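You operate a simulated robot arm through the tools that you are given. There is no shell and no other tool. Be economical: measure what you need, move in short steps, check, and stop when the job is done.

You run a simulated robot arm. Do the job below in one go: nothing can be reset, and whatever is moved stays where it is left.

Task
Plug the sink and run warm water up to about the blue line.
Fine: use the red and the blue lever; the needle ends in the green band; red and blue levers off again. Where these are worked on the way, their far stop is far enough and under half their travel is too little: blue lever.

The check looks at the end state, three seconds after you hand in, the way a careful person would. Anything else that was tipped, shoved, dropped, spilled or broken makes it a failure.

Robot
A 7-joint arm with a two-finger gripper, hanging from a carriage that runs on a rail from [-3, 2163] to [1, -317] (x, y) and turns from -413 to 275 degrees about z. Base frame: it is fixed where the carriage stands at the start and does not move with it; the origin is on the floor, on the carriage's upright axis, x ahead of it, y to its left, z up; the surface under the hand at the start is at about z = 850. Lengths are in mm, angles in degrees, forces in N, time in s.
With the tool pointing down near the work surface it reaches from about 440 to 800 mm from the robot's upright axis, wherever it stands. Its first joint turns from -143.0 to 143.0 degrees. Places, roughly: blue lever [600, -700, 900]; green lever [700, -300, 1000]; red lever [600, -500, 900]; rinser lever [600, -200, 900]; sink [500, -500, 800]; sink gauge [800, -900, 1000]; small tap [600, 600, 1100]. Payload 1.37 kg.
Tool frame: the origin (TCP) lies between the finger pads and is the grasp point; the fingertips stand 16 mm ahead of it; z points along the fingers, y is the line along which they close. The gripper opens to 92 mm. The gripper's body begins 74 mm behind the TCP.
Orientation is that of the tool frame in the base frame, as a unit quaternion [w, x, y, z]. With the fingers straight down and closing along the base's y, the tool's x points along the base's -x, its y along +y and its z along -z.

Tools
- The arm moves only by the tool nudge_tool. Its arguments are lists of equal length, an entry for each row: "translation": the shift along the base's x, y, z in units of 250 mm (1.0 is 250 mm), a list of three; "turn": the turn, a rotation vector about the base's x, y, z in units of 45 degrees (1.0 is 45 degrees), a list of three; "fingers": the closure, from 0 (fully open) to 1 (shut). In form: {"translation": [[dx, dy, dz], ...], "turn": [[rx, ry, rz], ...], "fingers": [fingers, ...]}. A call has 1 to 10 rows; each row is the pose to reach, as a shift and turn from the pose commanded when the call began. A call with a number of a shift or a turn outside -1 to 1 is refused whole. Rows are played at 5 a second. More than 50 mm and 8.6 degrees between two rows, or a gripper value outside its range, and nothing of the call is played. Where a pose cannot be reached the arm comes as near as it can. A force on the tool above 40 N (or 10 N above the force at the start of the call, whichever is more), or a blocked arm, ends the call early, and 0.2 s more pass. Each finger halts on what it meets, pressing with about 26 N; the grip force reading is that of the motor and also rises with nothing between the fingers. The clock runs only during rows and for 0.2 s after the last one: add rows that repeat a pose to give the fingers time. It gives the time, the measured TCP pose, the force on the tool (base axes), the opening and the grip force at its end, in the units of the frame above (readings bear some noise), with the torque about the TCP (base axes, N m) and any sound that the robot's microphone picked up, and new pictures: "views" is both (left out), scene, wrist or none.
- Cameras (640 x 400 px; columns grow to the right, rows downward): "scene" is now at [283.8, -4.6, 1679.9]; the picture's right is [0.24, -0.97, 0.00], its down [-0.90, -0.22, -0.36] and it looks along [0.35, 0.09, -0.93] (base axes); focal length 250 px, centre (320, 200). "wrist" rides on the gripper at [71, 19, -111] in the tool frame; the picture's right is [-0.26, 0.97, 0.00], its down [-0.78, -0.21, -0.59] and it looks along [-0.57, -0.15, 0.81] (tool axes); focal length 280 px, centre (320, 200). There is no depth. A picture from a camera that has moved, and an enlarged one, comes with that camera's place and axes in the base frame and with its lens. The place of the scene camera against the robot may be out by one fixed shift of up to 25 mm in any direction.
- lift_body(by): slides the trunk up (or, below 0, down) by that many mm; the arm and the scene camera ride with it, the base frame stays. It gives what a move gives, with no picture.
- steer(legs): drives the robot by 1 to 6 legs, each [ahead, left, turn to the left] in mm, mm and degrees, along the robot's own axes; the way and the turn of a leg run together, so that a leg with both is an arc; at most 1500 mm and 180 degrees a leg. The arm and the cameras ride along, it lands a little off, and it stops where it bumps. It keeps to its track: a leg is cut to what the track allows. It gives what a move gives, and a new picture of the scene camera.
- head_to(pan, tilt): turns the head with the scene camera to pan (to the left, within 155 degrees either way) and tilt (down, from -29 to 69), counted from straight ahead of the robot. It gives what a move gives, and a new picture of the scene camera.
- inspect(camera, box): a new picture of the part [left, top, right, bottom] of that camera's present view, enlarged. No time passes.
- hand_in(): hands the job in; it is judged then, once.

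Go step by step. Nothing tells you exact positions but the pictures and the camera data: compare them with the known pose of the tool, close in by small moves and look again before you grip or let go. The budget is 120 turns and 260 pictures, counting those below and the enlarged ones. Unless the task says otherwise, let go and move clear before handing in, and close with one line.

The tools are called as a command line: name --argument value ..., lists and objects as JSON in quotes. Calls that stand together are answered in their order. nudge_tool: Moves the arm, as the interface text tells. Its arguments: {"type":"object","properties":{"translation":{"type":"array","items":{"type":"array","items":{"type":"number"}}},"turn":{"type":"array","items":{"type":"array","items":{"type":"number"}}},"fingers":{"type":"array","items":{"type":"number"}},"views":{"type":"string","enum":["both","scene","wrist","none"]}},"required":["translation","turn","fingers"]} The other tools are called the same way: lift_body (by) slides the trunk up or down; steer (legs) drives the base; head_to (pan, tilt) turns the head that bears the scene camera; inspect (camera, box) takes an enlarged picture of a part of a camera's view; hand_in () hands the job in.

At the start:

```text
time: 0.0
position: [671.7, -431.7, 1138.6]
tcp_rot: [0.0, 0.0, 1.0, 0.001]
ft_force: [0.5, -0.6, 0.4]
torque: [-0.02, 0.0, -0.01]
width: 91.9
grip_force: 0.0
trunk travel left (down, up): [-350.0, 231.0]
robot x, y, heading: [-1.0, -2.0, -0.2]
head pan, tilt: [13.9, 68.8]
```

scene: 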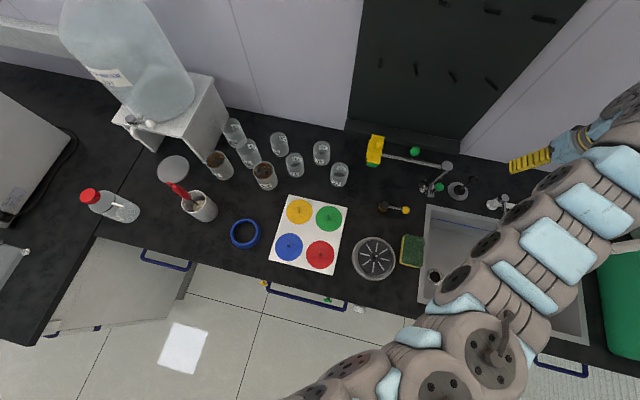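
wrist: 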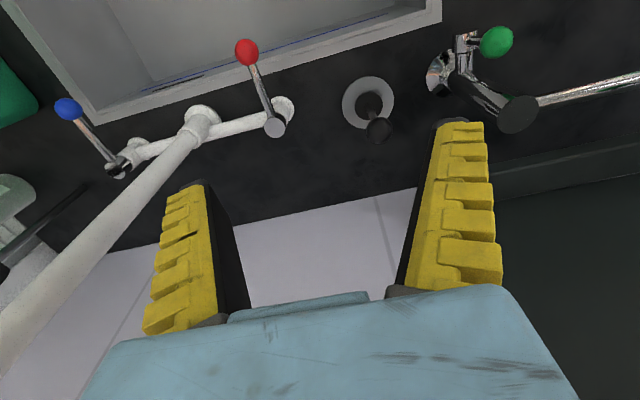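

The sink lies to the right, behind the arm, with the red and blue levers behind it. I'll turn the head towards the sink to see the plug and the gauge.

head_to --pan -40 --tilt 50

inspect --camera "wrist" --box '[0, 0, 640, 200]'

```text
time: 1.2
position: [671.9, -431.7, 1137.8]
tcp_rot: [0.0, 0.0, 1.0, 0.0]
ft_force: [0.2, 0.9, 0.6]
torque: [0.0, -0.01, 0.0]
width: 91.9
grip_force: 0.1
trunk travel left (down, up): [-350.0, 231.0]
robot x, y, heading: [1.1, -1.2, -0.2]
head pan, tilt: [-40.0, 50.0]
camera scene: at [288.5, -67.4, 1701.8], right [-0.64, -0.77, 0.0], down [-0.59, 0.49, -0.64], along [0.49, -0.41, -0.77], focal length 250 px, centre (320, 200)
```

scene: 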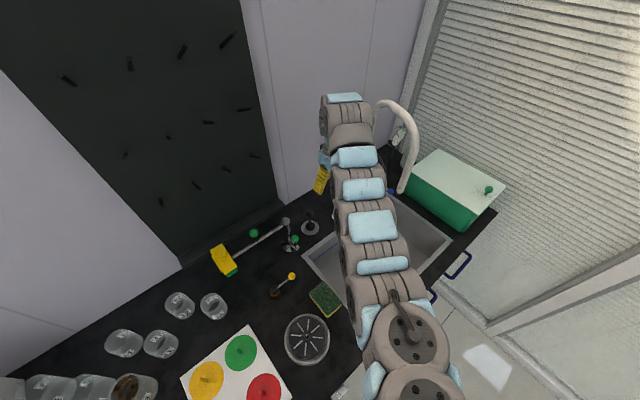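

```text
1.00 times, centred on (320, 100) of wrist (not enlarged: the box is as wide or as high as the picture)
camera zoom: at [601.3, -412.5, 1249.2], right [0.26, 0.97, 0.0], down [0.78, -0.21, 0.59], along [0.57, -0.15, -0.81], focal length 280 px, centre (320, 300)
```

zoom: 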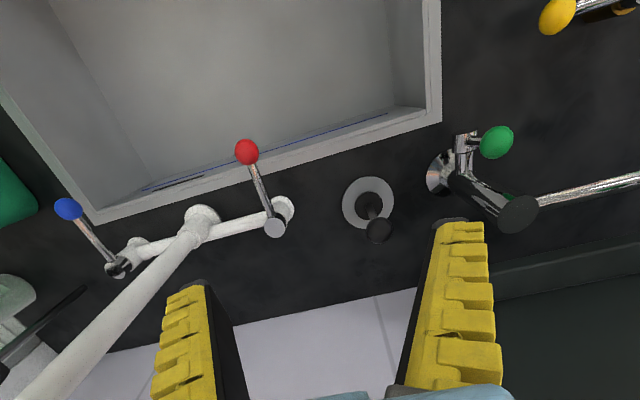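

The arm hides the sink, so I'll draw the hand back and look into it with the wrist camera.

nudge_tool --translation '[[-0.15, 0, 0.05], [-0.3, 0, 0.1], [-0.45, 0, 0.15], [-0.6, 0, 0.2], [-0.75, 0, 0.25], [-0.9, 0, 0.25]]' --turn '[[0, 0, 0], [0, 0, 0], [0, 0, 0], [0, 0, 0], [0, 0, 0], [0, 0, 0]]' --fingers '[0, 0, 0, 0, 0, 0]'

```text
time: 2.6
position: [559.7, -433.2, 1175.6]
tcp_rot: [-0.001, -0.001, 1.0, 0.0]
ft_force: [0.6, -0.5, 0.4]
torque: [0.01, 0.01, 0.0]
width: 91.8
grip_force: 0.0
out of reach, approached as far as the arm can: row 4, 5, 6
trunk travel left (down, up): [-350.0, 231.0]
robot x, y, heading: [3.2, -1.0, -0.3]
head pan, tilt: [-40.0, 50.0]
camera scene: at [288.5, -67.5, 1701.8], right [-0.64, -0.77, 0.0], down [-0.59, 0.49, -0.64], along [0.49, -0.41, -0.77], focal length 250 px, centre (320, 200)
camera wrist: at [489.5, -413.2, 1286.3], right [0.26, 0.97, 0.0], down [0.78, -0.21, 0.59], along [0.57, -0.15, -0.81], focal length 280 px, centre (320, 200)
```

scene: 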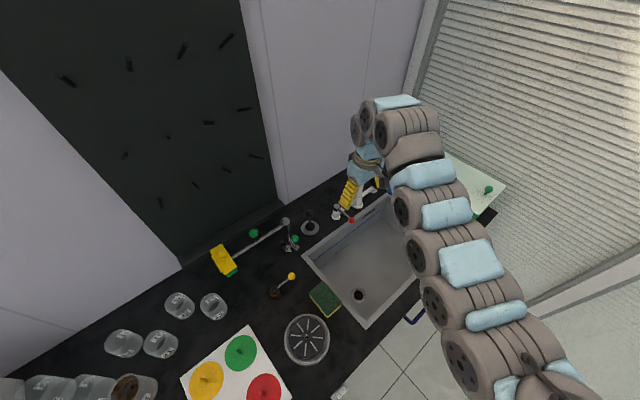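
wrist: 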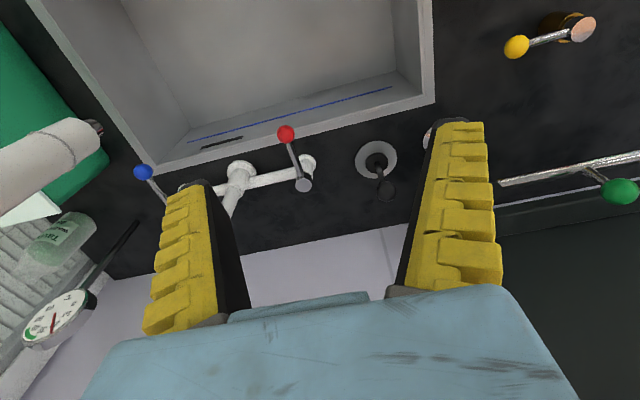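

The drain, the spout, a dial and a grey disc with a black knob are now visible. I'll look closer at each.

inspect --camera "wrist" --box '[250, 100, 450, 225]'

inspect --camera "wrist" --box '[0, 225, 160, 325]'

inspect --camera "scene" --box '[220, 160, 460, 310]'

```text
3.20 times, centred on (350, 162) of wrist
camera zoom: at [489.5, -413.2, 1286.3], right [0.26, 0.97, 0.0], down [0.78, -0.21, 0.59], along [0.57, -0.15, -0.81], focal length 897 px, centre (224, 320)
```

zoom: 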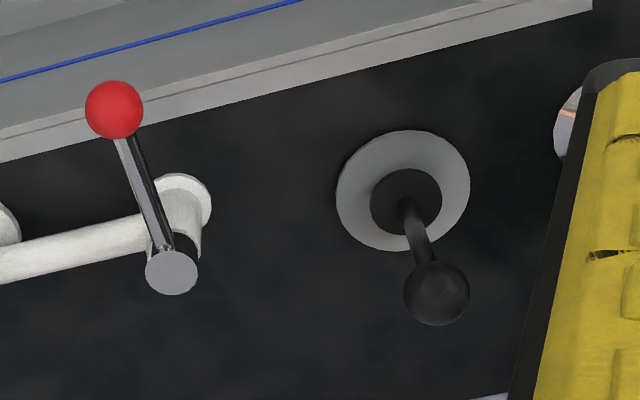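

```text
4.00 times, centred on (80, 275) of wrist
camera zoom: at [489.5, -413.2, 1286.3], right [0.26, 0.97, 0.0], down [0.78, -0.21, 0.59], along [0.57, -0.15, -0.81], focal length 1122 px, centre (1280, -100)
```

zoom: 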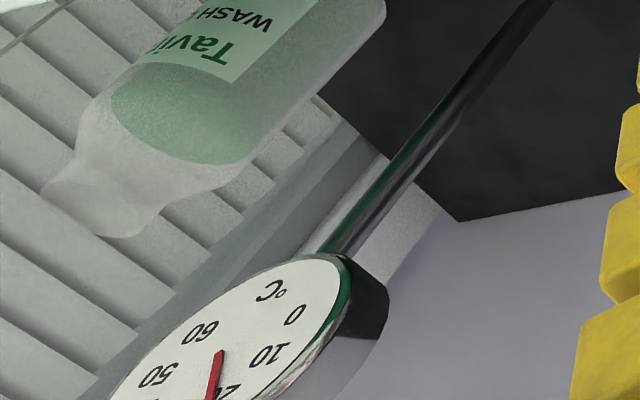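

```text
2.67 times, centred on (340, 235) of scene
camera zoom: at [288.5, -67.5, 1701.8], right [-0.64, -0.77, 0.0], down [-0.59, 0.49, -0.64], along [0.49, -0.41, -0.77], focal length 668 px, centre (267, 107)
```

zoom: 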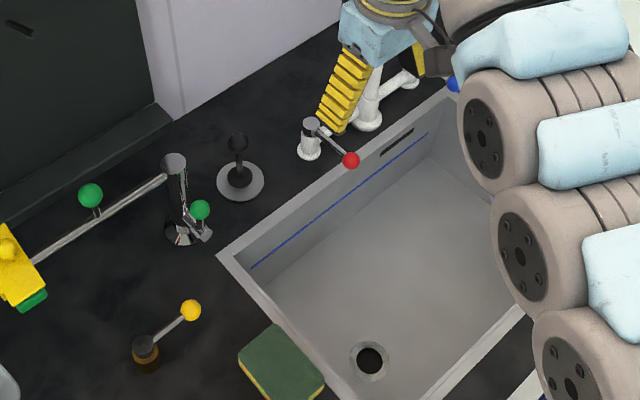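

I'll look closer at the drain, and use the head for a better view of the faucet spout.

inspect --camera "scene" --box '[328, 270, 392, 310]'

inspect --camera "scene" --box '[270, 190, 350, 240]'

inspect --camera "scene" --box '[340, 80, 520, 192]'

```text
10.00 times, centred on (360, 290) of scene
camera zoom: at [288.5, -67.5, 1701.8], right [-0.64, -0.77, 0.0], down [-0.59, 0.49, -0.64], along [0.49, -0.41, -0.77], focal length 2504 px, centre (-80, -700)
```

zoom: 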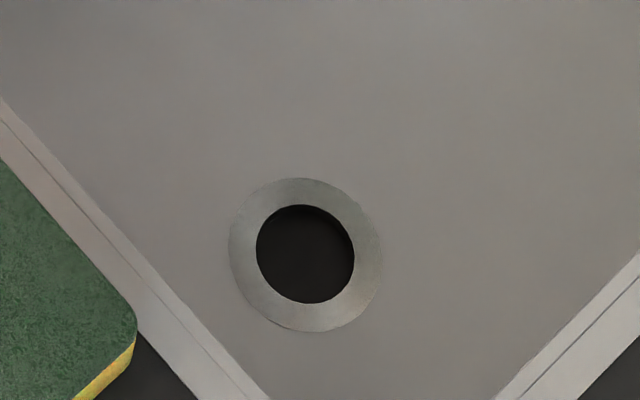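

```text
8.00 times, centred on (310, 215) of scene
camera zoom: at [288.5, -67.5, 1701.8], right [-0.64, -0.77, 0.0], down [-0.59, 0.49, -0.64], along [0.49, -0.41, -0.77], focal length 2004 px, centre (400, 80)
```

zoom: 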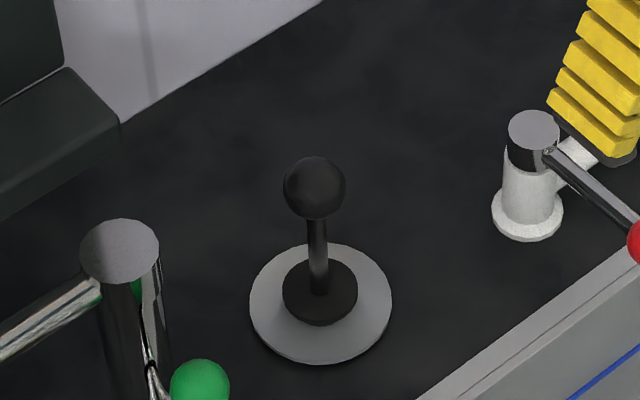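

```text
3.56 times, centred on (430, 136) of scene
camera zoom: at [288.5, -67.5, 1701.8], right [-0.64, -0.77, 0.0], down [-0.59, 0.49, -0.64], along [0.49, -0.41, -0.77], focal length 890 px, centre (-71, 428)
```

zoom: 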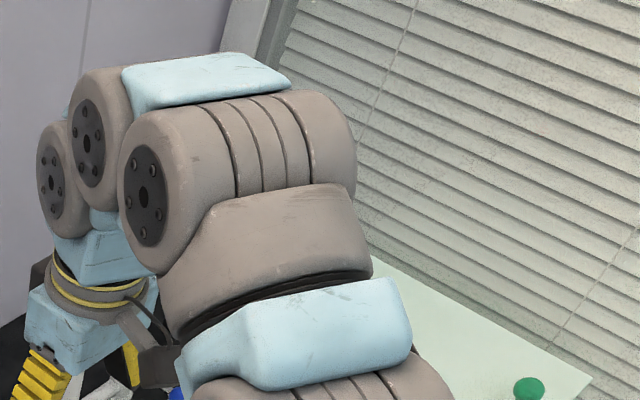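

Black plug with a ball handle stands on a grey dish at about (740,-380). The drain is near (450,-405), and a tall swan-neck spout rises to the right of the hand. I'll swing the hand left, clear of the spout, and look at the faucet.

nudge_tool --translation '[[0.05, 0.15, 0], [0.1, 0.3, 0], [0.15, 0.45, 0], [0.2, 0.6, 0], [0.25, 0.75, 0]]' --turn '[[0, 0, 0], [0, 0, 0], [0, 0, 0], [0, 0, 0], [0, 0, 0]]' --fingers '[0, 0, 0, 0, 0]' --views "scene"

head_to --pan -50 --tilt 35

```text
time: 3.8
position: [578.1, -415.8, 1182.2]
tcp_rot: [0.0, 0.001, 1.0, 0.0]
ft_force: [-0.4, -0.3, -1.0]
torque: [-0.03, 0.0, -0.01]
width: 91.8
grip_force: 0.0
out of reach, approached as far as the arm can: row 1, 2, 3, 4, 5
trunk travel left (down, up): [-350.0, 231.0]
robot x, y, heading: [3.1, -0.1, 0.1]
head pan, tilt: [-40.0, 50.0]
camera scene: at [288.5, -67.5, 1701.8], right [-0.64, -0.77, 0.0], down [-0.59, 0.49, -0.64], along [0.49, -0.41, -0.77], focal length 250 px, centre (320, 200)
```

scene: 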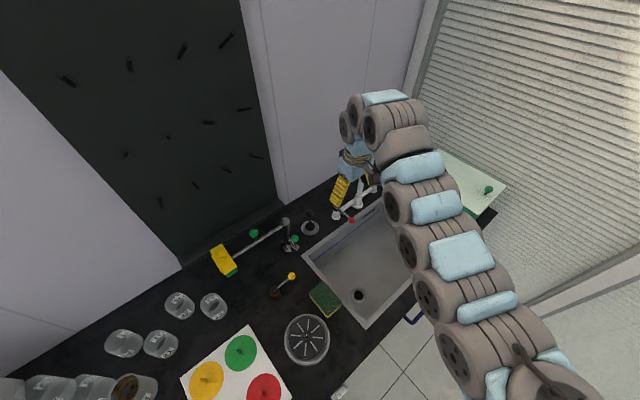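

```text
time: 4.6
position: [578.6, -416.2, 1182.3]
tcp_rot: [-0.001, 0.001, 1.0, 0.001]
ft_force: [-0.1, 0.0, -0.1]
torque: [0.02, 0.02, -0.03]
width: 91.9
grip_force: 0.0
trunk travel left (down, up): [-350.0, 231.0]
robot x, y, heading: [1.2, -1.1, -0.1]
head pan, tilt: [-50.0, 35.0]
camera scene: at [286.1, -85.4, 1723.5], right [-0.77, -0.64, 0.0], down [-0.37, 0.44, -0.82], along [0.53, -0.63, -0.57], focal length 250 px, centre (320, 200)
```

scene: 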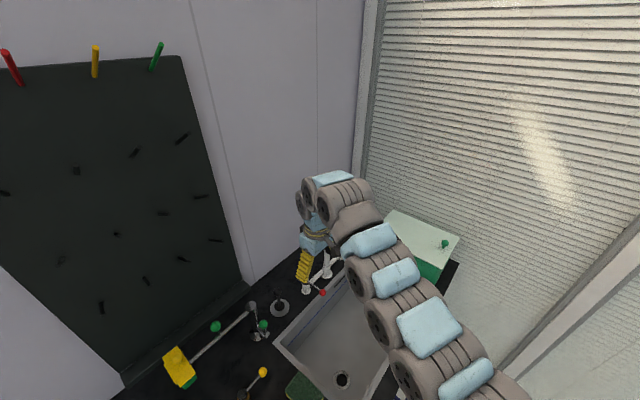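

At this height the arm is folded to its limit. I'll lower the hand slightly and then shift it left.

nudge_tool --translation '[[0, 0, -0.18], [0.05, 0.05, -0.36], [0.1, 0.2, -0.36], [0.15, 0.35, -0.36], [0.2, 0.5, -0.36], [0.25, 0.65, -0.36]]' --turn '[[0, 0, 0], [0, 0, 0], [0, 0, 0], [0, 0, 0], [0, 0, 0], [0, 0, 0]]' --fingers '[0, 0, 0, 0, 0, 0]'

```text
time: 6.0
position: [646.1, -317.9, 1061.2]
tcp_rot: [0.0, 0.002, 1.0, -0.001]
ft_force: [-0.1, -1.2, -0.1]
torque: [0.15, -0.01, 0.03]
width: 92.0
grip_force: 0.2
out of reach, approached as far as the arm can: row 1, 3, 4, 5, 6
trunk travel left (down, up): [-350.0, 231.0]
robot x, y, heading: [-0.5, 0.8, 0.1]
head pan, tilt: [-50.0, 35.0]
camera scene: at [285.7, -86.1, 1723.3], right [-0.77, -0.64, 0.0], down [-0.37, 0.44, -0.82], along [0.53, -0.63, -0.57], focal length 250 px, centre (320, 200)
camera wrist: at [575.7, -298.3, 1171.4], right [0.26, 0.96, 0.0], down [0.78, -0.21, 0.59], along [0.57, -0.16, -0.81], focal length 280 px, centre (320, 200)
```

scene: 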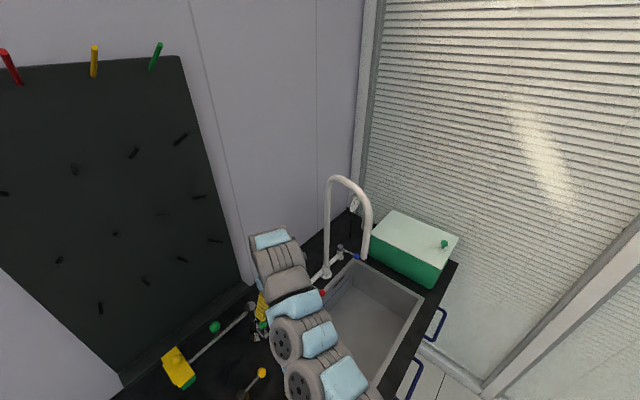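
wrist: 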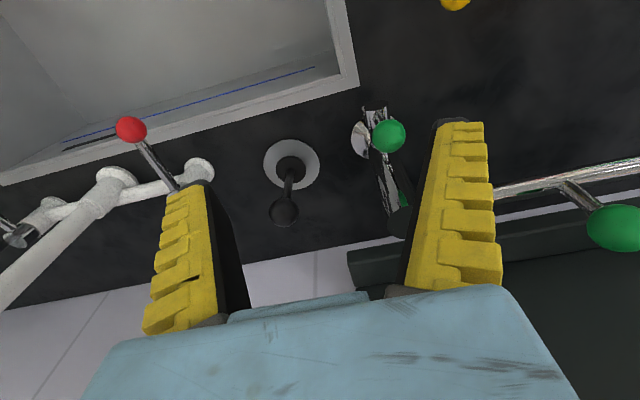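

The spout ends over the sink at about (519,-565,1150). I'll drive a little to the right along the rail so the plug is in reach.

steer --legs '[[0, -130, 0]]'

nudge_tool --translation '[[0.0, 0.1, 0], [0.1, 0.15, 0], [0.15, 0.15, 0]]' --turn '[[0, 0, 0], [0, 0, 0], [0, 0, 0]]' --fingers '[0, 0, 0]' --views "wrist"

```text
time: 7.3
position: [647.7, -444.8, 1061.2]
tcp_rot: [0.0, 0.0, 1.0, 0.001]
ft_force: [-0.5, 0.5, 0.3]
torque: [0.01, 0.03, 0.01]
width: 91.6
grip_force: 0.1
trunk travel left (down, up): [-350.0, 231.0]
robot x, y, heading: [-0.9, -130.9, 0.1]
head pan, tilt: [-50.0, 35.0]
camera scene: at [286.4, -215.2, 1723.6], right [-0.77, -0.64, 0.0], down [-0.37, 0.44, -0.82], along [0.53, -0.63, -0.57], focal length 250 px, centre (320, 200)
```

scene: 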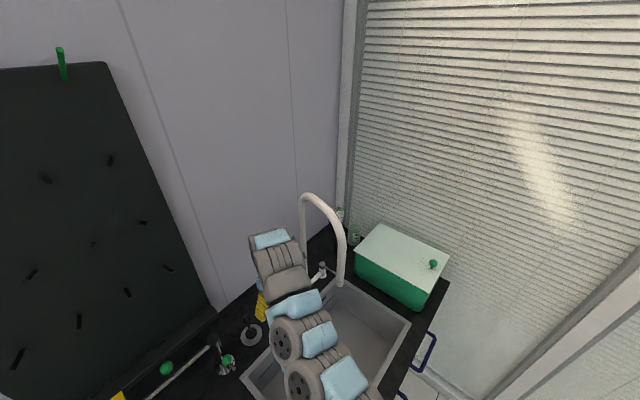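

```text
time: 8.1
position: [686.1, -408.2, 1060.7]
tcp_rot: [0.0, -0.001, 1.0, 0.0]
ft_force: [-0.2, -0.8, 0.2]
torque: [-0.01, -0.01, -0.01]
width: 91.8
grip_force: 0.0
out of reach, approached as far as the arm can: row 1
trunk travel left (down, up): [-350.0, 231.0]
robot x, y, heading: [-2.9, -133.9, 0.3]
head pan, tilt: [-50.0, 35.0]
camera wrist: at [615.3, -388.8, 1171.9], right [0.26, 0.97, 0.0], down [0.78, -0.21, 0.59], along [0.57, -0.15, -0.81], focal length 280 px, centre (320, 200)
```

wrist: 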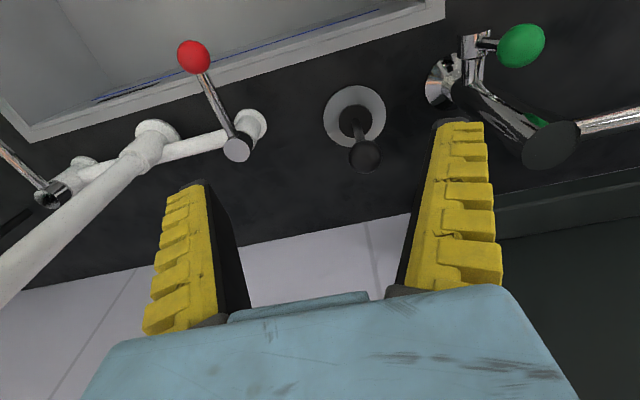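

The plug ball is at about (736,-379,947). I'll move above it with the fingers partly closed and check.

nudge_tool --translation '[[0.1, 0.06, 0], [0.2, 0.12, 0], [0.2, 0.12, -0.14], [0.2, 0.12, -0.26]]' --turn '[[0, 0, 0], [0, 0, 0], [0, 0, 0], [0, 0, 0]]' --fingers '[0.2, 0.35, 0.35, 0.35]'

```text
time: 9.1
position: [734.9, -378.5, 995.0]
tcp_rot: [0.0, 0.0, 1.0, 0.0]
ft_force: [-0.2, 0.5, 0.4]
torque: [-0.02, 0.0, 0.01]
width: 62.5
grip_force: 2.3
trunk travel left (down, up): [-350.0, 231.0]
robot x, y, heading: [0.6, -131.2, 0.0]
head pan, tilt: [-50.0, 35.0]
camera scene: at [286.3, -215.3, 1723.5], right [-0.77, -0.64, 0.0], down [-0.37, 0.44, -0.82], along [0.53, -0.63, -0.57], focal length 250 px, centre (320, 200)
camera wrist: at [663.9, -358.5, 1106.0], right [0.26, 0.97, 0.0], down [0.78, -0.21, 0.59], along [0.57, -0.15, -0.81], focal length 280 px, centre (320, 200)
```

scene: 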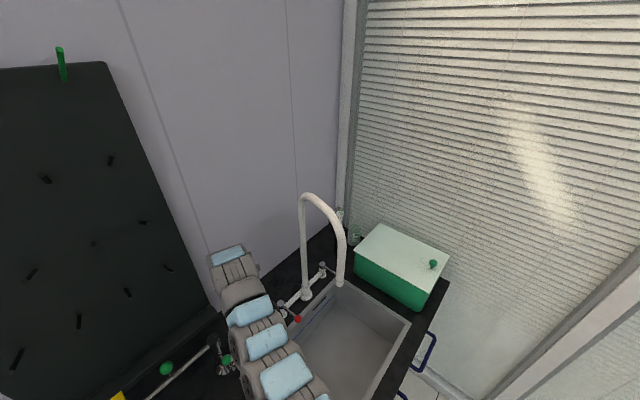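
wrist: 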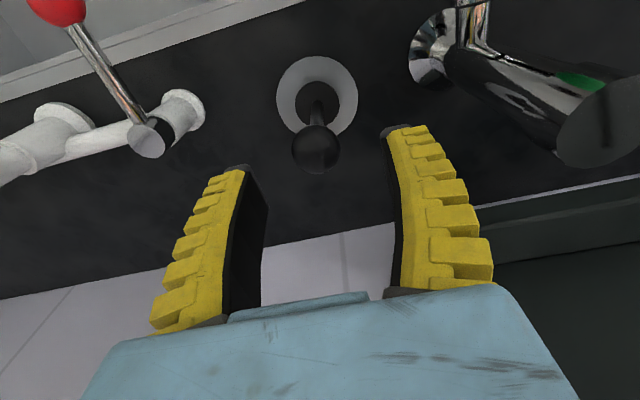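

The ball lies right below the grasp point. I'll descend and grip it.

nudge_tool --translation '[[0.008, -0.004, -0.1], [0.008, -0.004, -0.196], [0.008, -0.004, -0.196], [0.008, -0.004, -0.196], [0.008, -0.004, -0.196]]' --turn '[[0, 0, 0], [0, 0, 0], [0, 0, 0], [0, 0, 0], [0, 0, 0]]' --fingers '[0.35, 0.35, 1, 1, 1]' --views "wrist"

```text
time: 10.3
position: [738.2, -378.6, 947.1]
tcp_rot: [0.0, -0.002, 1.0, 0.001]
ft_force: [0.1, 0.8, -2.5]
torque: [0.03, -0.03, -0.01]
width: 7.6
grip_force: 25.6
trunk travel left (down, up): [-350.0, 231.0]
robot x, y, heading: [-1.8, -129.2, -0.3]
head pan, tilt: [-50.0, 35.0]
camera wrist: at [666.6, -359.4, 1056.9], right [0.26, 0.97, 0.0], down [0.78, -0.21, 0.59], along [0.57, -0.15, -0.81], focal length 280 px, centre (320, 200)
```

wrist: 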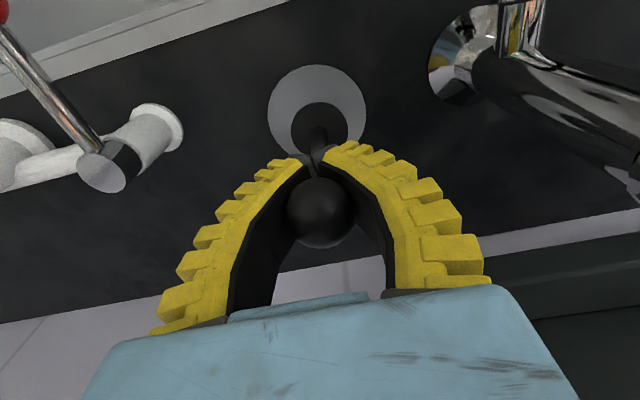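

The flexible fingers have closed round the stem beneath the ball. I'll lift straight up and check that only the plug comes along.

nudge_tool --translation '[[0, 0, 0.06], [0, 0, 0.16], [0, 0, 0.3], [0, 0, 0.4]]' --turn '[[0, 0, 0], [0, 0, 0], [0, 0, 0], [0, 0, 0]]' --fingers '[1, 1, 1, 1]' --views "wrist"

```text
time: 11.3
position: [737.3, -376.7, 1046.7]
tcp_rot: [0.002, -0.002, 1.0, 0.0]
ft_force: [0.9, 0.4, -1.1]
torque: [-0.01, 0.0, 0.0]
width: 7.2
grip_force: 26.2
trunk travel left (down, up): [-350.0, 231.0]
robot x, y, heading: [-1.1, -132.5, 0.1]
head pan, tilt: [-50.0, 35.0]
camera wrist: at [667.4, -358.0, 1158.1], right [0.26, 0.97, 0.0], down [0.78, -0.21, 0.59], along [0.57, -0.15, -0.81], focal length 280 px, centre (320, 200)
```

wrist: 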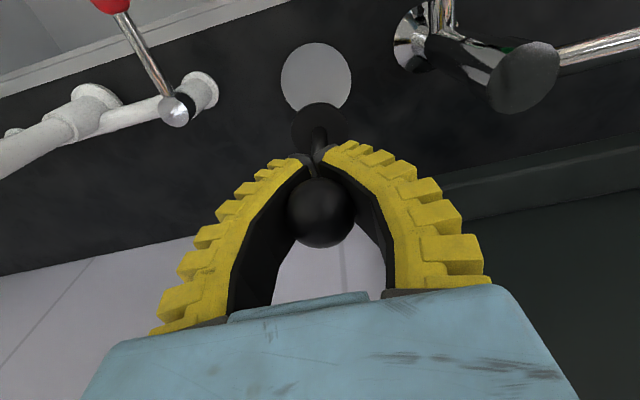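

The plug is in hand. I'll carry it over the sink towards the drain, staying left of the red lever.

nudge_tool --translation '[[-0.15, -0.02, 0], [-0.3, -0.04, 0], [-0.45, -0.06, -0.04], [-0.6, -0.08, -0.08], [-0.75, -0.1, -0.12], [-0.9, -0.12, -0.16]]' --turn '[[0, 0, 0], [0, 0, 0], [0, 0, 0], [0, 0, 0], [0, 0, 0], [0, 0, 0]]' --fingers '[1, 1, 1, 1, 1, 1]'

```text
time: 12.7
position: [505.3, -406.8, 983.9]
tcp_rot: [0.0, -0.001, 1.0, -0.006]
ft_force: [-2.4, -3.2, -0.3]
torque: [0.25, -0.24, 0.01]
width: 7.1
grip_force: 25.8
out of reach, approached as far as the arm can: row 2, 3, 4, 5, 6
trunk travel left (down, up): [-350.0, 231.0]
robot x, y, heading: [5.5, -129.1, -0.1]
head pan, tilt: [-50.0, 35.0]
camera scene: at [285.5, -215.2, 1723.1], right [-0.77, -0.64, 0.0], down [-0.37, 0.44, -0.82], along [0.53, -0.63, -0.57], focal length 250 px, centre (320, 200)
camera wrist: at [433.4, -385.9, 1094.5], right [0.26, 0.97, -0.01], down [0.78, -0.2, 0.59], along [0.57, -0.16, -0.81], focal length 280 px, centre (320, 200)
```

scene: 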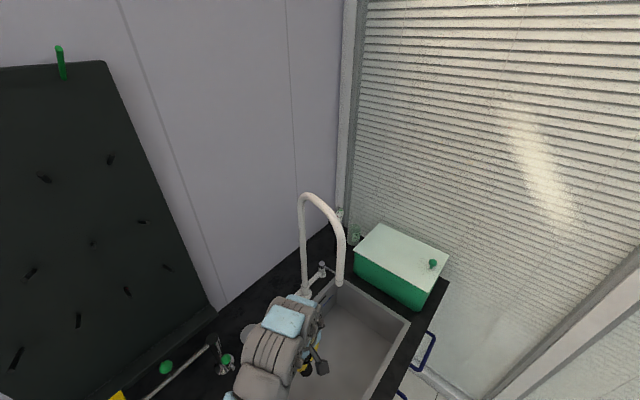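
wrist: 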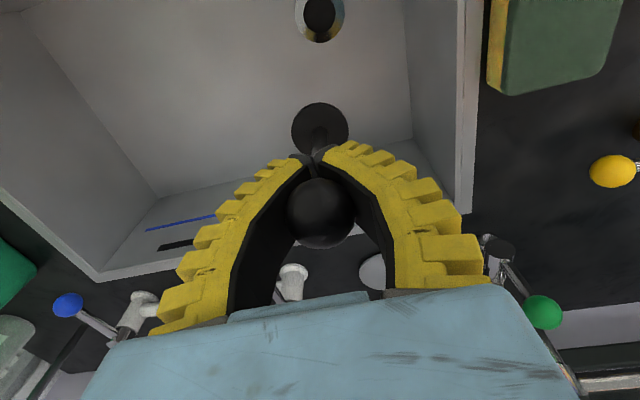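

The drain shows at about (449,-394). I'll go down a bit and then in towards it, since reach is better low down.

nudge_tool --translation '[[0, 0, -0.1], [-0.08, 0.02, -0.2], [-0.16, 0.04, -0.24], [-0.22, 0.05, -0.28]]' --turn '[[0, 0, 0], [0, 0, 0], [0, 0, 0], [0, 0, 0]]' --fingers '[1, 1, 1, 1]'

```text
time: 13.7
position: [451.2, -393.9, 916.3]
tcp_rot: [0.0, 0.001, 1.0, 0.0]
ft_force: [0.4, 0.0, 0.0]
torque: [0.02, 0.01, 0.01]
width: 7.0
grip_force: 26.4
trunk travel left (down, up): [-350.0, 231.0]
robot x, y, heading: [1.1, -134.3, 0.0]
head pan, tilt: [-50.0, 35.0]
camera scene: at [286.3, -215.2, 1723.5], right [-0.77, -0.64, 0.0], down [-0.37, 0.44, -0.82], along [0.53, -0.63, -0.57], focal length 250 px, centre (320, 200)
camera wrist: at [381.1, -375.6, 1026.7], right [0.26, 0.97, 0.0], down [0.78, -0.21, 0.59], along [0.57, -0.15, -0.81], focal length 280 px, centre (320, 200)
```

scene: 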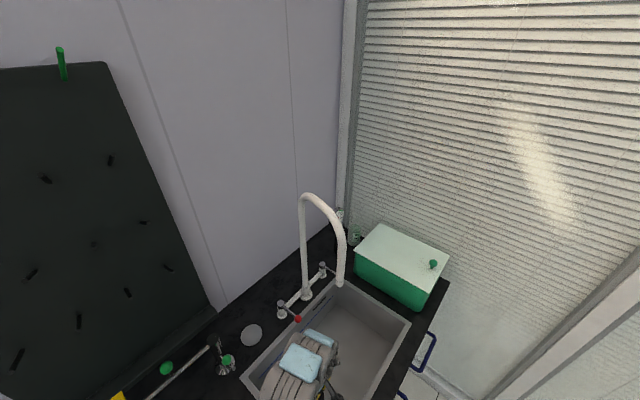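
wrist: 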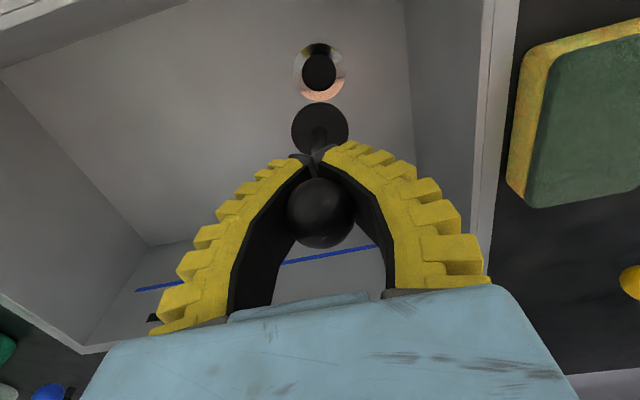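

The drain is at about (452,-395) with the sink floor at z about 670. I'll lower the plug to just above it and check.

nudge_tool --translation '[[0.006, -0.006, -0.15], [0.006, -0.006, -0.3], [0.006, -0.006, -0.4]]' --turn '[[0, 0, 0], [0, 0, 0], [0, 0, 0]]' --fingers '[1, 1, 1]' --views "wrist"

inspect --camera "wrist" --box '[240, 60, 400, 160]'

```text
time: 14.5
position: [453.7, -395.6, 815.4]
tcp_rot: [0.0, -0.001, 1.0, 0.001]
ft_force: [0.2, 0.0, -1.5]
torque: [-0.01, 0.0, 0.0]
width: 7.1
grip_force: 25.7
trunk travel left (down, up): [-350.0, 231.0]
robot x, y, heading: [1.2, -124.8, 0.3]
head pan, tilt: [-50.0, 35.0]
camera wrist: at [383.4, -376.8, 925.6], right [0.26, 0.97, 0.0], down [0.78, -0.21, 0.59], along [0.57, -0.15, -0.81], focal length 280 px, centre (320, 200)
```

wrist: 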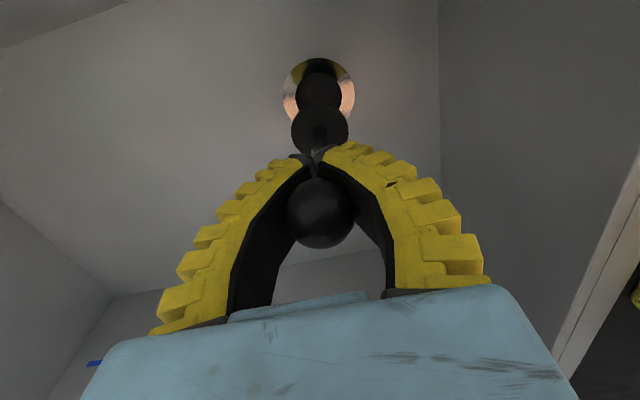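

```text
4.00 times, centred on (320, 110) of wrist
camera zoom: at [383.4, -376.8, 925.6], right [0.26, 0.97, 0.0], down [0.78, -0.21, 0.59], along [0.57, -0.15, -0.81], focal length 1122 px, centre (320, 560)
```

zoom: 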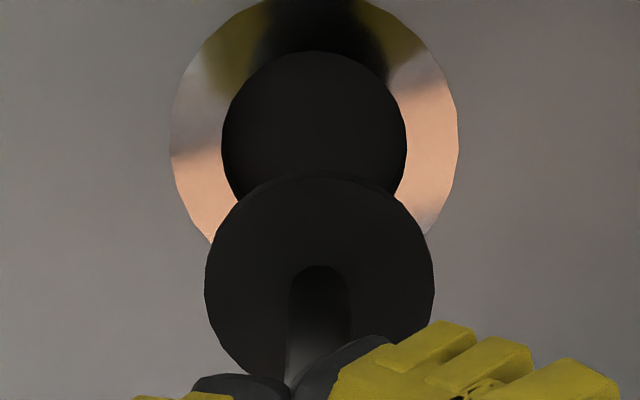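

The plug is aligned to within a couple of mm. I'll descend further and look again before seating it.

nudge_tool --translation '[[-0.004, 0, -0.08], [-0.004, 0, -0.14]]' --turn '[[0, 0, 0], [0, 0, 0]]' --fingers '[1, 1]' --views "none"

inspect --camera "wrist" --box '[240, 60, 400, 160]'

```text
time: 15.1
position: [453.8, -398.0, 780.1]
tcp_rot: [0.0, -0.001, 1.0, 0.0]
ft_force: [0.4, 0.9, -1.6]
torque: [0.0, 0.0, 0.01]
width: 6.9
grip_force: 25.3
trunk travel left (down, up): [-350.0, 231.0]
robot x, y, heading: [0.1, -132.0, 0.0]
head pan, tilt: [-50.0, 35.0]
```

```text
4.00 times, centred on (320, 110) of wrist
camera zoom: at [382.5, -377.2, 891.3], right [0.26, 0.97, 0.0], down [0.78, -0.21, 0.59], along [0.57, -0.15, -0.81], focal length 1122 px, centre (320, 560)
```

zoom: 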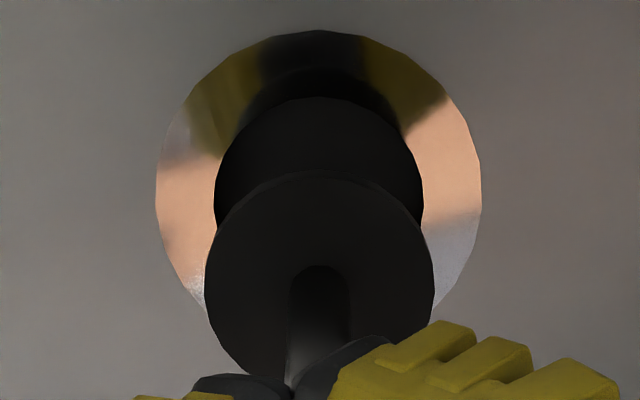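

Hole and plug agree to about a millimetre. I'll lower the plug gently into the hole.

nudge_tool --translation '[[-0.004, 0.002, -0.04], [-0.004, 0.002, -0.07], [-0.004, 0.002, -0.1], [-0.004, 0.002, -0.12], [-0.004, 0.002, -0.14]]' --turn '[[0, 0, 0], [0, 0, 0], [0, 0, 0], [0, 0, 0], [0, 0, 0]]' --fingers '[1, 1, 1, 1, 1]' --views "none"

inspect --camera "wrist" --box '[240, 60, 400, 160]'

```text
time: 16.3
position: [452.9, -397.3, 747.1]
tcp_rot: [0.001, 0.0, 1.0, -0.001]
ft_force: [-4.3, 2.7, 14.5]
torque: [0.01, 0.2, -0.03]
width: 6.9
grip_force: 26.2
trunk travel left (down, up): [-350.0, 231.0]
robot x, y, heading: [-1.3, -127.9, 0.2]
head pan, tilt: [-50.0, 35.0]
```

```text
4.00 times, centred on (320, 110) of wrist
camera zoom: at [381.5, -377.6, 857.3], right [0.26, 0.97, 0.0], down [0.78, -0.21, 0.59], along [0.57, -0.16, -0.81], focal length 1122 px, centre (320, 560)
```

zoom: 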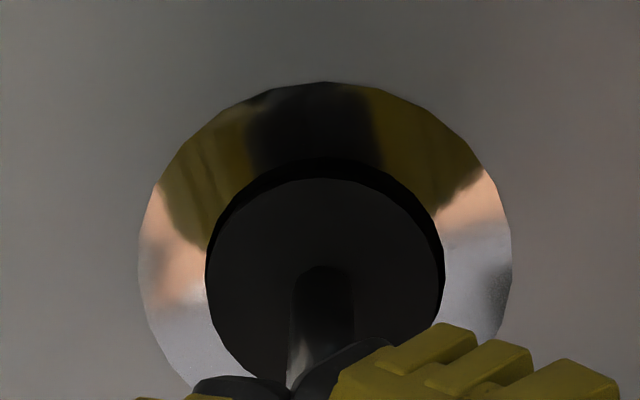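

The plug touches with about 15 N and is pushed towards -x, so it may be catching an edge. I'll ease it by about a millimetre and press again.

nudge_tool --translation '[[-0.004, 0.002, 0.004], [-0.008, 0.003, 0.0], [-0.008, 0.003, -0.012], [-0.008, 0.003, -0.024], [-0.008, 0.003, -0.032]]' --turn '[[0, 0, 0], [0, 0, 0], [0, 0, 0], [0, 0, 0], [0, 0, 0]]' --fingers '[1, 1, 1, 1, 1]' --views "none"

inspect --camera "wrist" --box '[240, 60, 400, 160]'

```text
time: 17.5
position: [452.3, -396.5, 739.1]
tcp_rot: [0.001, -0.001, 1.0, -0.001]
ft_force: [-1.0, 1.1, 25.5]
torque: [0.01, -0.03, -0.02]
width: 7.8
grip_force: 26.3
trunk travel left (down, up): [-350.0, 231.0]
robot x, y, heading: [-3.8, -129.7, 0.1]
head pan, tilt: [-50.0, 35.0]
```

```text
4.00 times, centred on (320, 110) of wrist
camera zoom: at [381.2, -377.1, 849.3], right [0.26, 0.97, 0.0], down [0.78, -0.21, 0.59], along [0.57, -0.16, -0.81], focal length 1122 px, centre (320, 560)
```

zoom: 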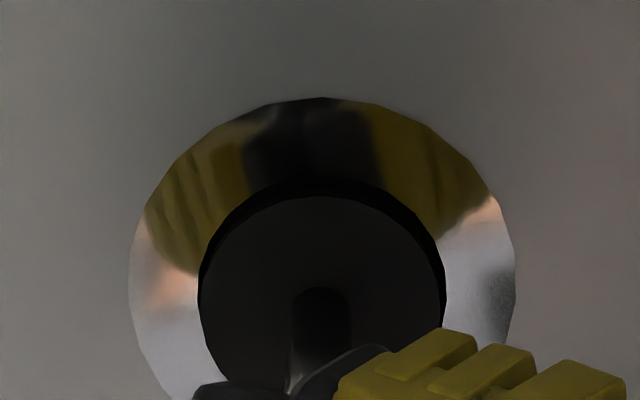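

The plug appears bottomed in the hole, and the ball slid a little in the fingers. I'll open, back off upwards and check how it sits.

nudge_tool --translation '[[0, 0, 0.02], [0, 0, 0.02], [0, 0, 0.1], [0, 0, 0.25], [0, 0, 0.4]]' --turn '[[0, 0, 0], [0, 0, 0], [0, 0, 0], [0, 0, 0], [0, 0, 0]]' --fingers '[0.35, 0.35, 0.35, 0.35, 0.35]' --views "wrist"

inspect --camera "wrist" --box '[240, 60, 400, 160]'

```text
time: 18.7
position: [449.6, -394.6, 841.3]
tcp_rot: [0.0, -0.001, 1.0, 0.001]
ft_force: [-0.2, 0.1, -0.5]
torque: [-0.07, 0.02, -0.02]
width: 62.3
grip_force: 1.6
trunk travel left (down, up): [-350.0, 231.0]
robot x, y, heading: [0.4, -130.4, -0.1]
head pan, tilt: [-50.0, 35.0]
camera wrist: at [379.8, -374.9, 950.9], right [0.26, 0.97, 0.0], down [0.78, -0.21, 0.59], along [0.57, -0.15, -0.81], focal length 280 px, centre (320, 200)
```

wrist: 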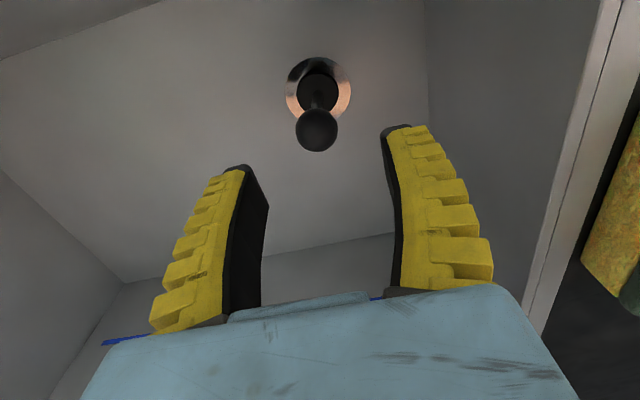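

```text
4.00 times, centred on (320, 110) of wrist
camera zoom: at [379.8, -374.9, 950.9], right [0.26, 0.97, 0.0], down [0.78, -0.21, 0.59], along [0.57, -0.15, -0.81], focal length 1122 px, centre (320, 560)
```

zoom: 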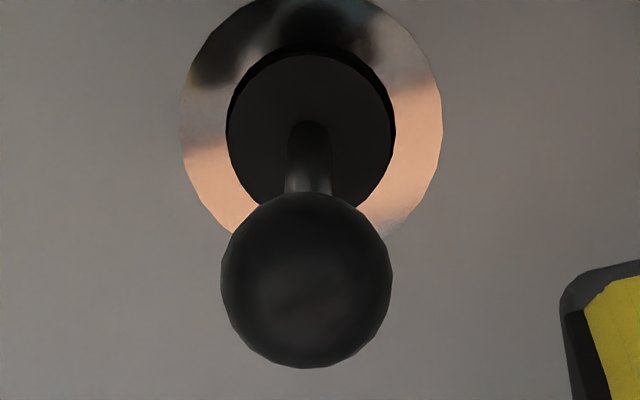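

The plug is seated upright in the drain. Next I'll look at the gauge and the levers from the scene camera.

inspect --camera "scene" --box '[300, 190, 380, 240]'

inspect --camera "scene" --box '[240, 240, 400, 340]'

```text
8.00 times, centred on (340, 215) of scene
camera zoom: at [286.9, -214.7, 1723.8], right [-0.77, -0.64, 0.0], down [-0.37, 0.44, -0.82], along [0.53, -0.63, -0.57], focal length 2004 px, centre (160, 80)
```

zoom: 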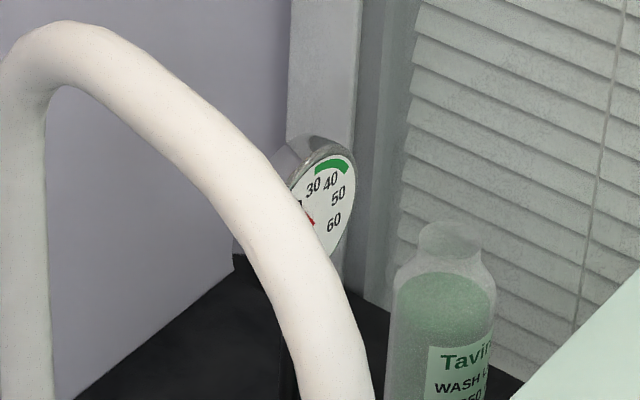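

```text
4.00 times, centred on (320, 290) of scene
camera zoom: at [286.9, -214.7, 1723.8], right [-0.77, -0.64, 0.0], down [-0.37, 0.44, -0.82], along [0.53, -0.63, -0.57], focal length 1002 px, centre (320, -160)
```

zoom: 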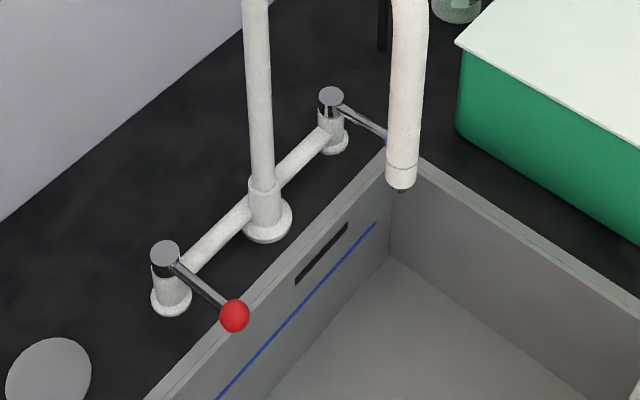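

The gauge's green band runs from about 30 to 42. Both levers lie level and point forward, with the red knob near (627,-498,918) and the blue near (628,-727,918). I'll go to the red lever with the hand tilted a little to the left, away from the spout.

nudge_tool --translation '[[0, 0, 0.19], [0.1, 0, 0.35], [0.25, -0.05, 0.45], [0.42, -0.1, 0.5], [0.58, -0.15, 0.55], [0.7, -0.2, 0.6]]' --turn '[[0, 0, 0], [0, 0, 0], [-0.11, 0, 0], [-0.22, 0, 0], [-0.33, 0, 0], [-0.44, 0, 0]]' --fingers '[0.35, 0.35, 0.45, 0.45, 0.45, 0.45]'

```text
time: 20.1
position: [623.5, -447.0, 988.8]
tcp_rot: [0.001, 0.0, 0.985, -0.173]
ft_force: [0.9, 0.4, -0.7]
torque: [0.03, -0.05, 0.02]
width: 53.6
grip_force: 2.0
trunk travel left (down, up): [-350.0, 231.0]
robot x, y, heading: [1.0, -130.0, -0.0]
head pan, tilt: [-50.0, 35.0]
camera scene: at [286.4, -215.4, 1723.6], right [-0.77, -0.64, 0.0], down [-0.37, 0.44, -0.82], along [0.53, -0.63, -0.57], focal length 250 px, centre (320, 200)
camera wrist: at [554.3, -390.8, 1086.1], right [0.26, 0.91, -0.33], down [0.78, 0.0, 0.63], along [0.57, -0.42, -0.71], focal length 280 px, centre (320, 200)
```

scene: 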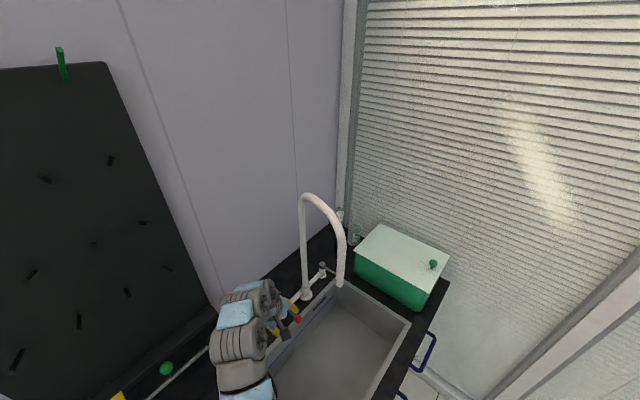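
wrist: 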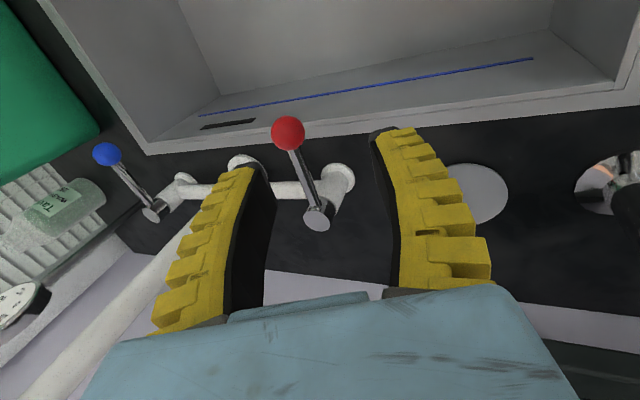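

The red knob is confirmed at (626,-498,918). I'll line up and straddle it.

nudge_tool --translation '[[0.03, -0.1, 0], [0.032, -0.15, -0.14], [0.032, -0.204, -0.28]]' --turn '[[0, 0, 0], [0, 0, 0], [0, 0, 0]]' --fingers '[0.45, 0.45, 0.45]' --views "wrist"

```text
time: 20.9
position: [633.2, -495.8, 917.5]
tcp_rot: [0.001, 0.0, 0.985, -0.172]
ft_force: [-0.1, -0.2, -0.7]
torque: [0.0, -0.02, 0.01]
width: 53.2
grip_force: 2.5
trunk travel left (down, up): [-350.0, 231.0]
robot x, y, heading: [-3.5, -128.1, 0.2]
head pan, tilt: [-50.0, 35.0]
camera wrist: at [562.5, -440.8, 1015.2], right [0.26, 0.91, -0.33], down [0.78, 0.0, 0.63], along [0.57, -0.42, -0.71], focal length 280 px, centre (320, 200)
```

wrist: 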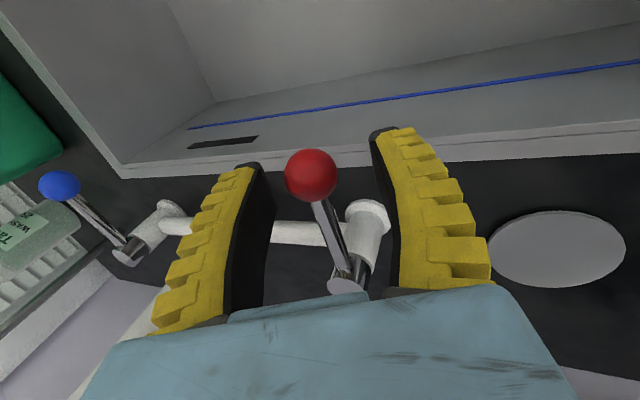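

The knob is between the fingers. I'll close the fork loosely and try a small push towards +y to feel which way the lever turns.

nudge_tool --translation '[[0, 0, 0], [0, 0, 0], [0, 0.04, 0], [0, 0.08, 0], [0.002, 0.11, 0]]' --turn '[[0, 0, 0], [0, 0, 0], [0, 0, 0], [0, 0, 0], [0, 0, 0]]' --fingers '[0.66, 0.66, 0.66, 0.66, 0.66]' --views "wrist"

```text
time: 22.1
position: [633.4, -467.9, 917.6]
tcp_rot: [0.0, -0.001, 0.985, -0.172]
ft_force: [0.1, -0.8, 0.5]
torque: [-0.02, 0.0, -0.05]
width: 35.0
grip_force: 2.4
trunk travel left (down, up): [-350.0, 231.0]
robot x, y, heading: [1.6, -126.0, 0.4]
head pan, tilt: [-50.0, 35.0]
camera wrist: at [563.3, -412.7, 1015.4], right [0.26, 0.91, -0.33], down [0.78, 0.0, 0.63], along [0.57, -0.42, -0.71], focal length 280 px, centre (320, 200)
```

wrist: 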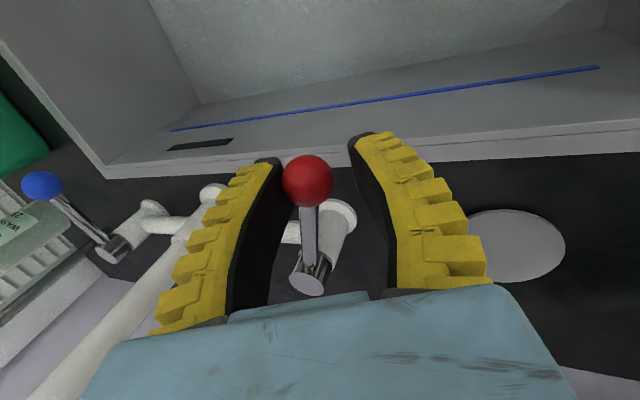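

The red lever swings freely towards +y. I'll check whether water is running and how fast.

head_to --pan -50 --tilt 45

inspect --camera "scene" --box '[220, 150, 460, 300]'

```text
time: 22.8
position: [633.3, -469.5, 917.4]
tcp_rot: [0.0, 0.0, 0.985, -0.172]
ft_force: [-0.3, 0.1, -0.6]
torque: [0.03, 0.01, 0.01]
width: 35.0
grip_force: 2.9
trunk travel left (down, up): [-350.0, 231.0]
robot x, y, heading: [-0.0, -134.9, 0.1]
head pan, tilt: [-50.0, 45.0]
camera scene: at [282.1, -210.1, 1708.8], right [-0.77, -0.64, 0.0], down [-0.45, 0.54, -0.71], along [0.46, -0.54, -0.71], focal length 250 px, centre (320, 200)
```

scene: 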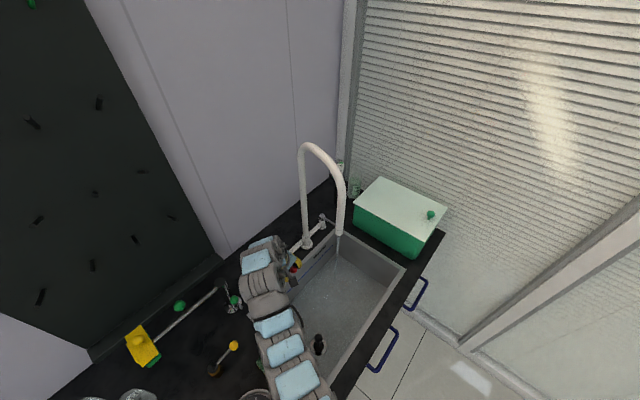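

```text
2.67 times, centred on (340, 225) of scene
camera zoom: at [282.1, -210.1, 1708.8], right [-0.77, -0.64, 0.0], down [-0.45, 0.54, -0.71], along [0.46, -0.54, -0.71], focal length 668 px, centre (267, 133)
```

zoom: 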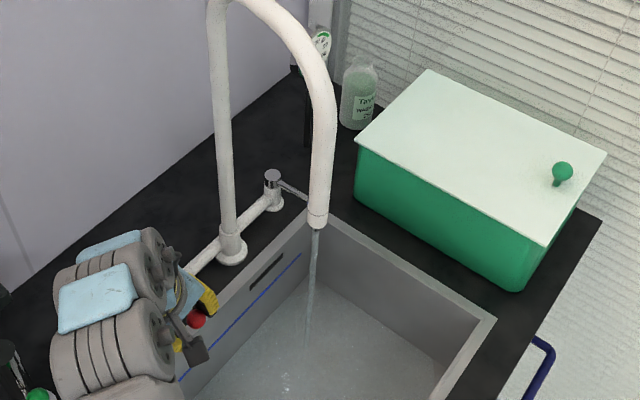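

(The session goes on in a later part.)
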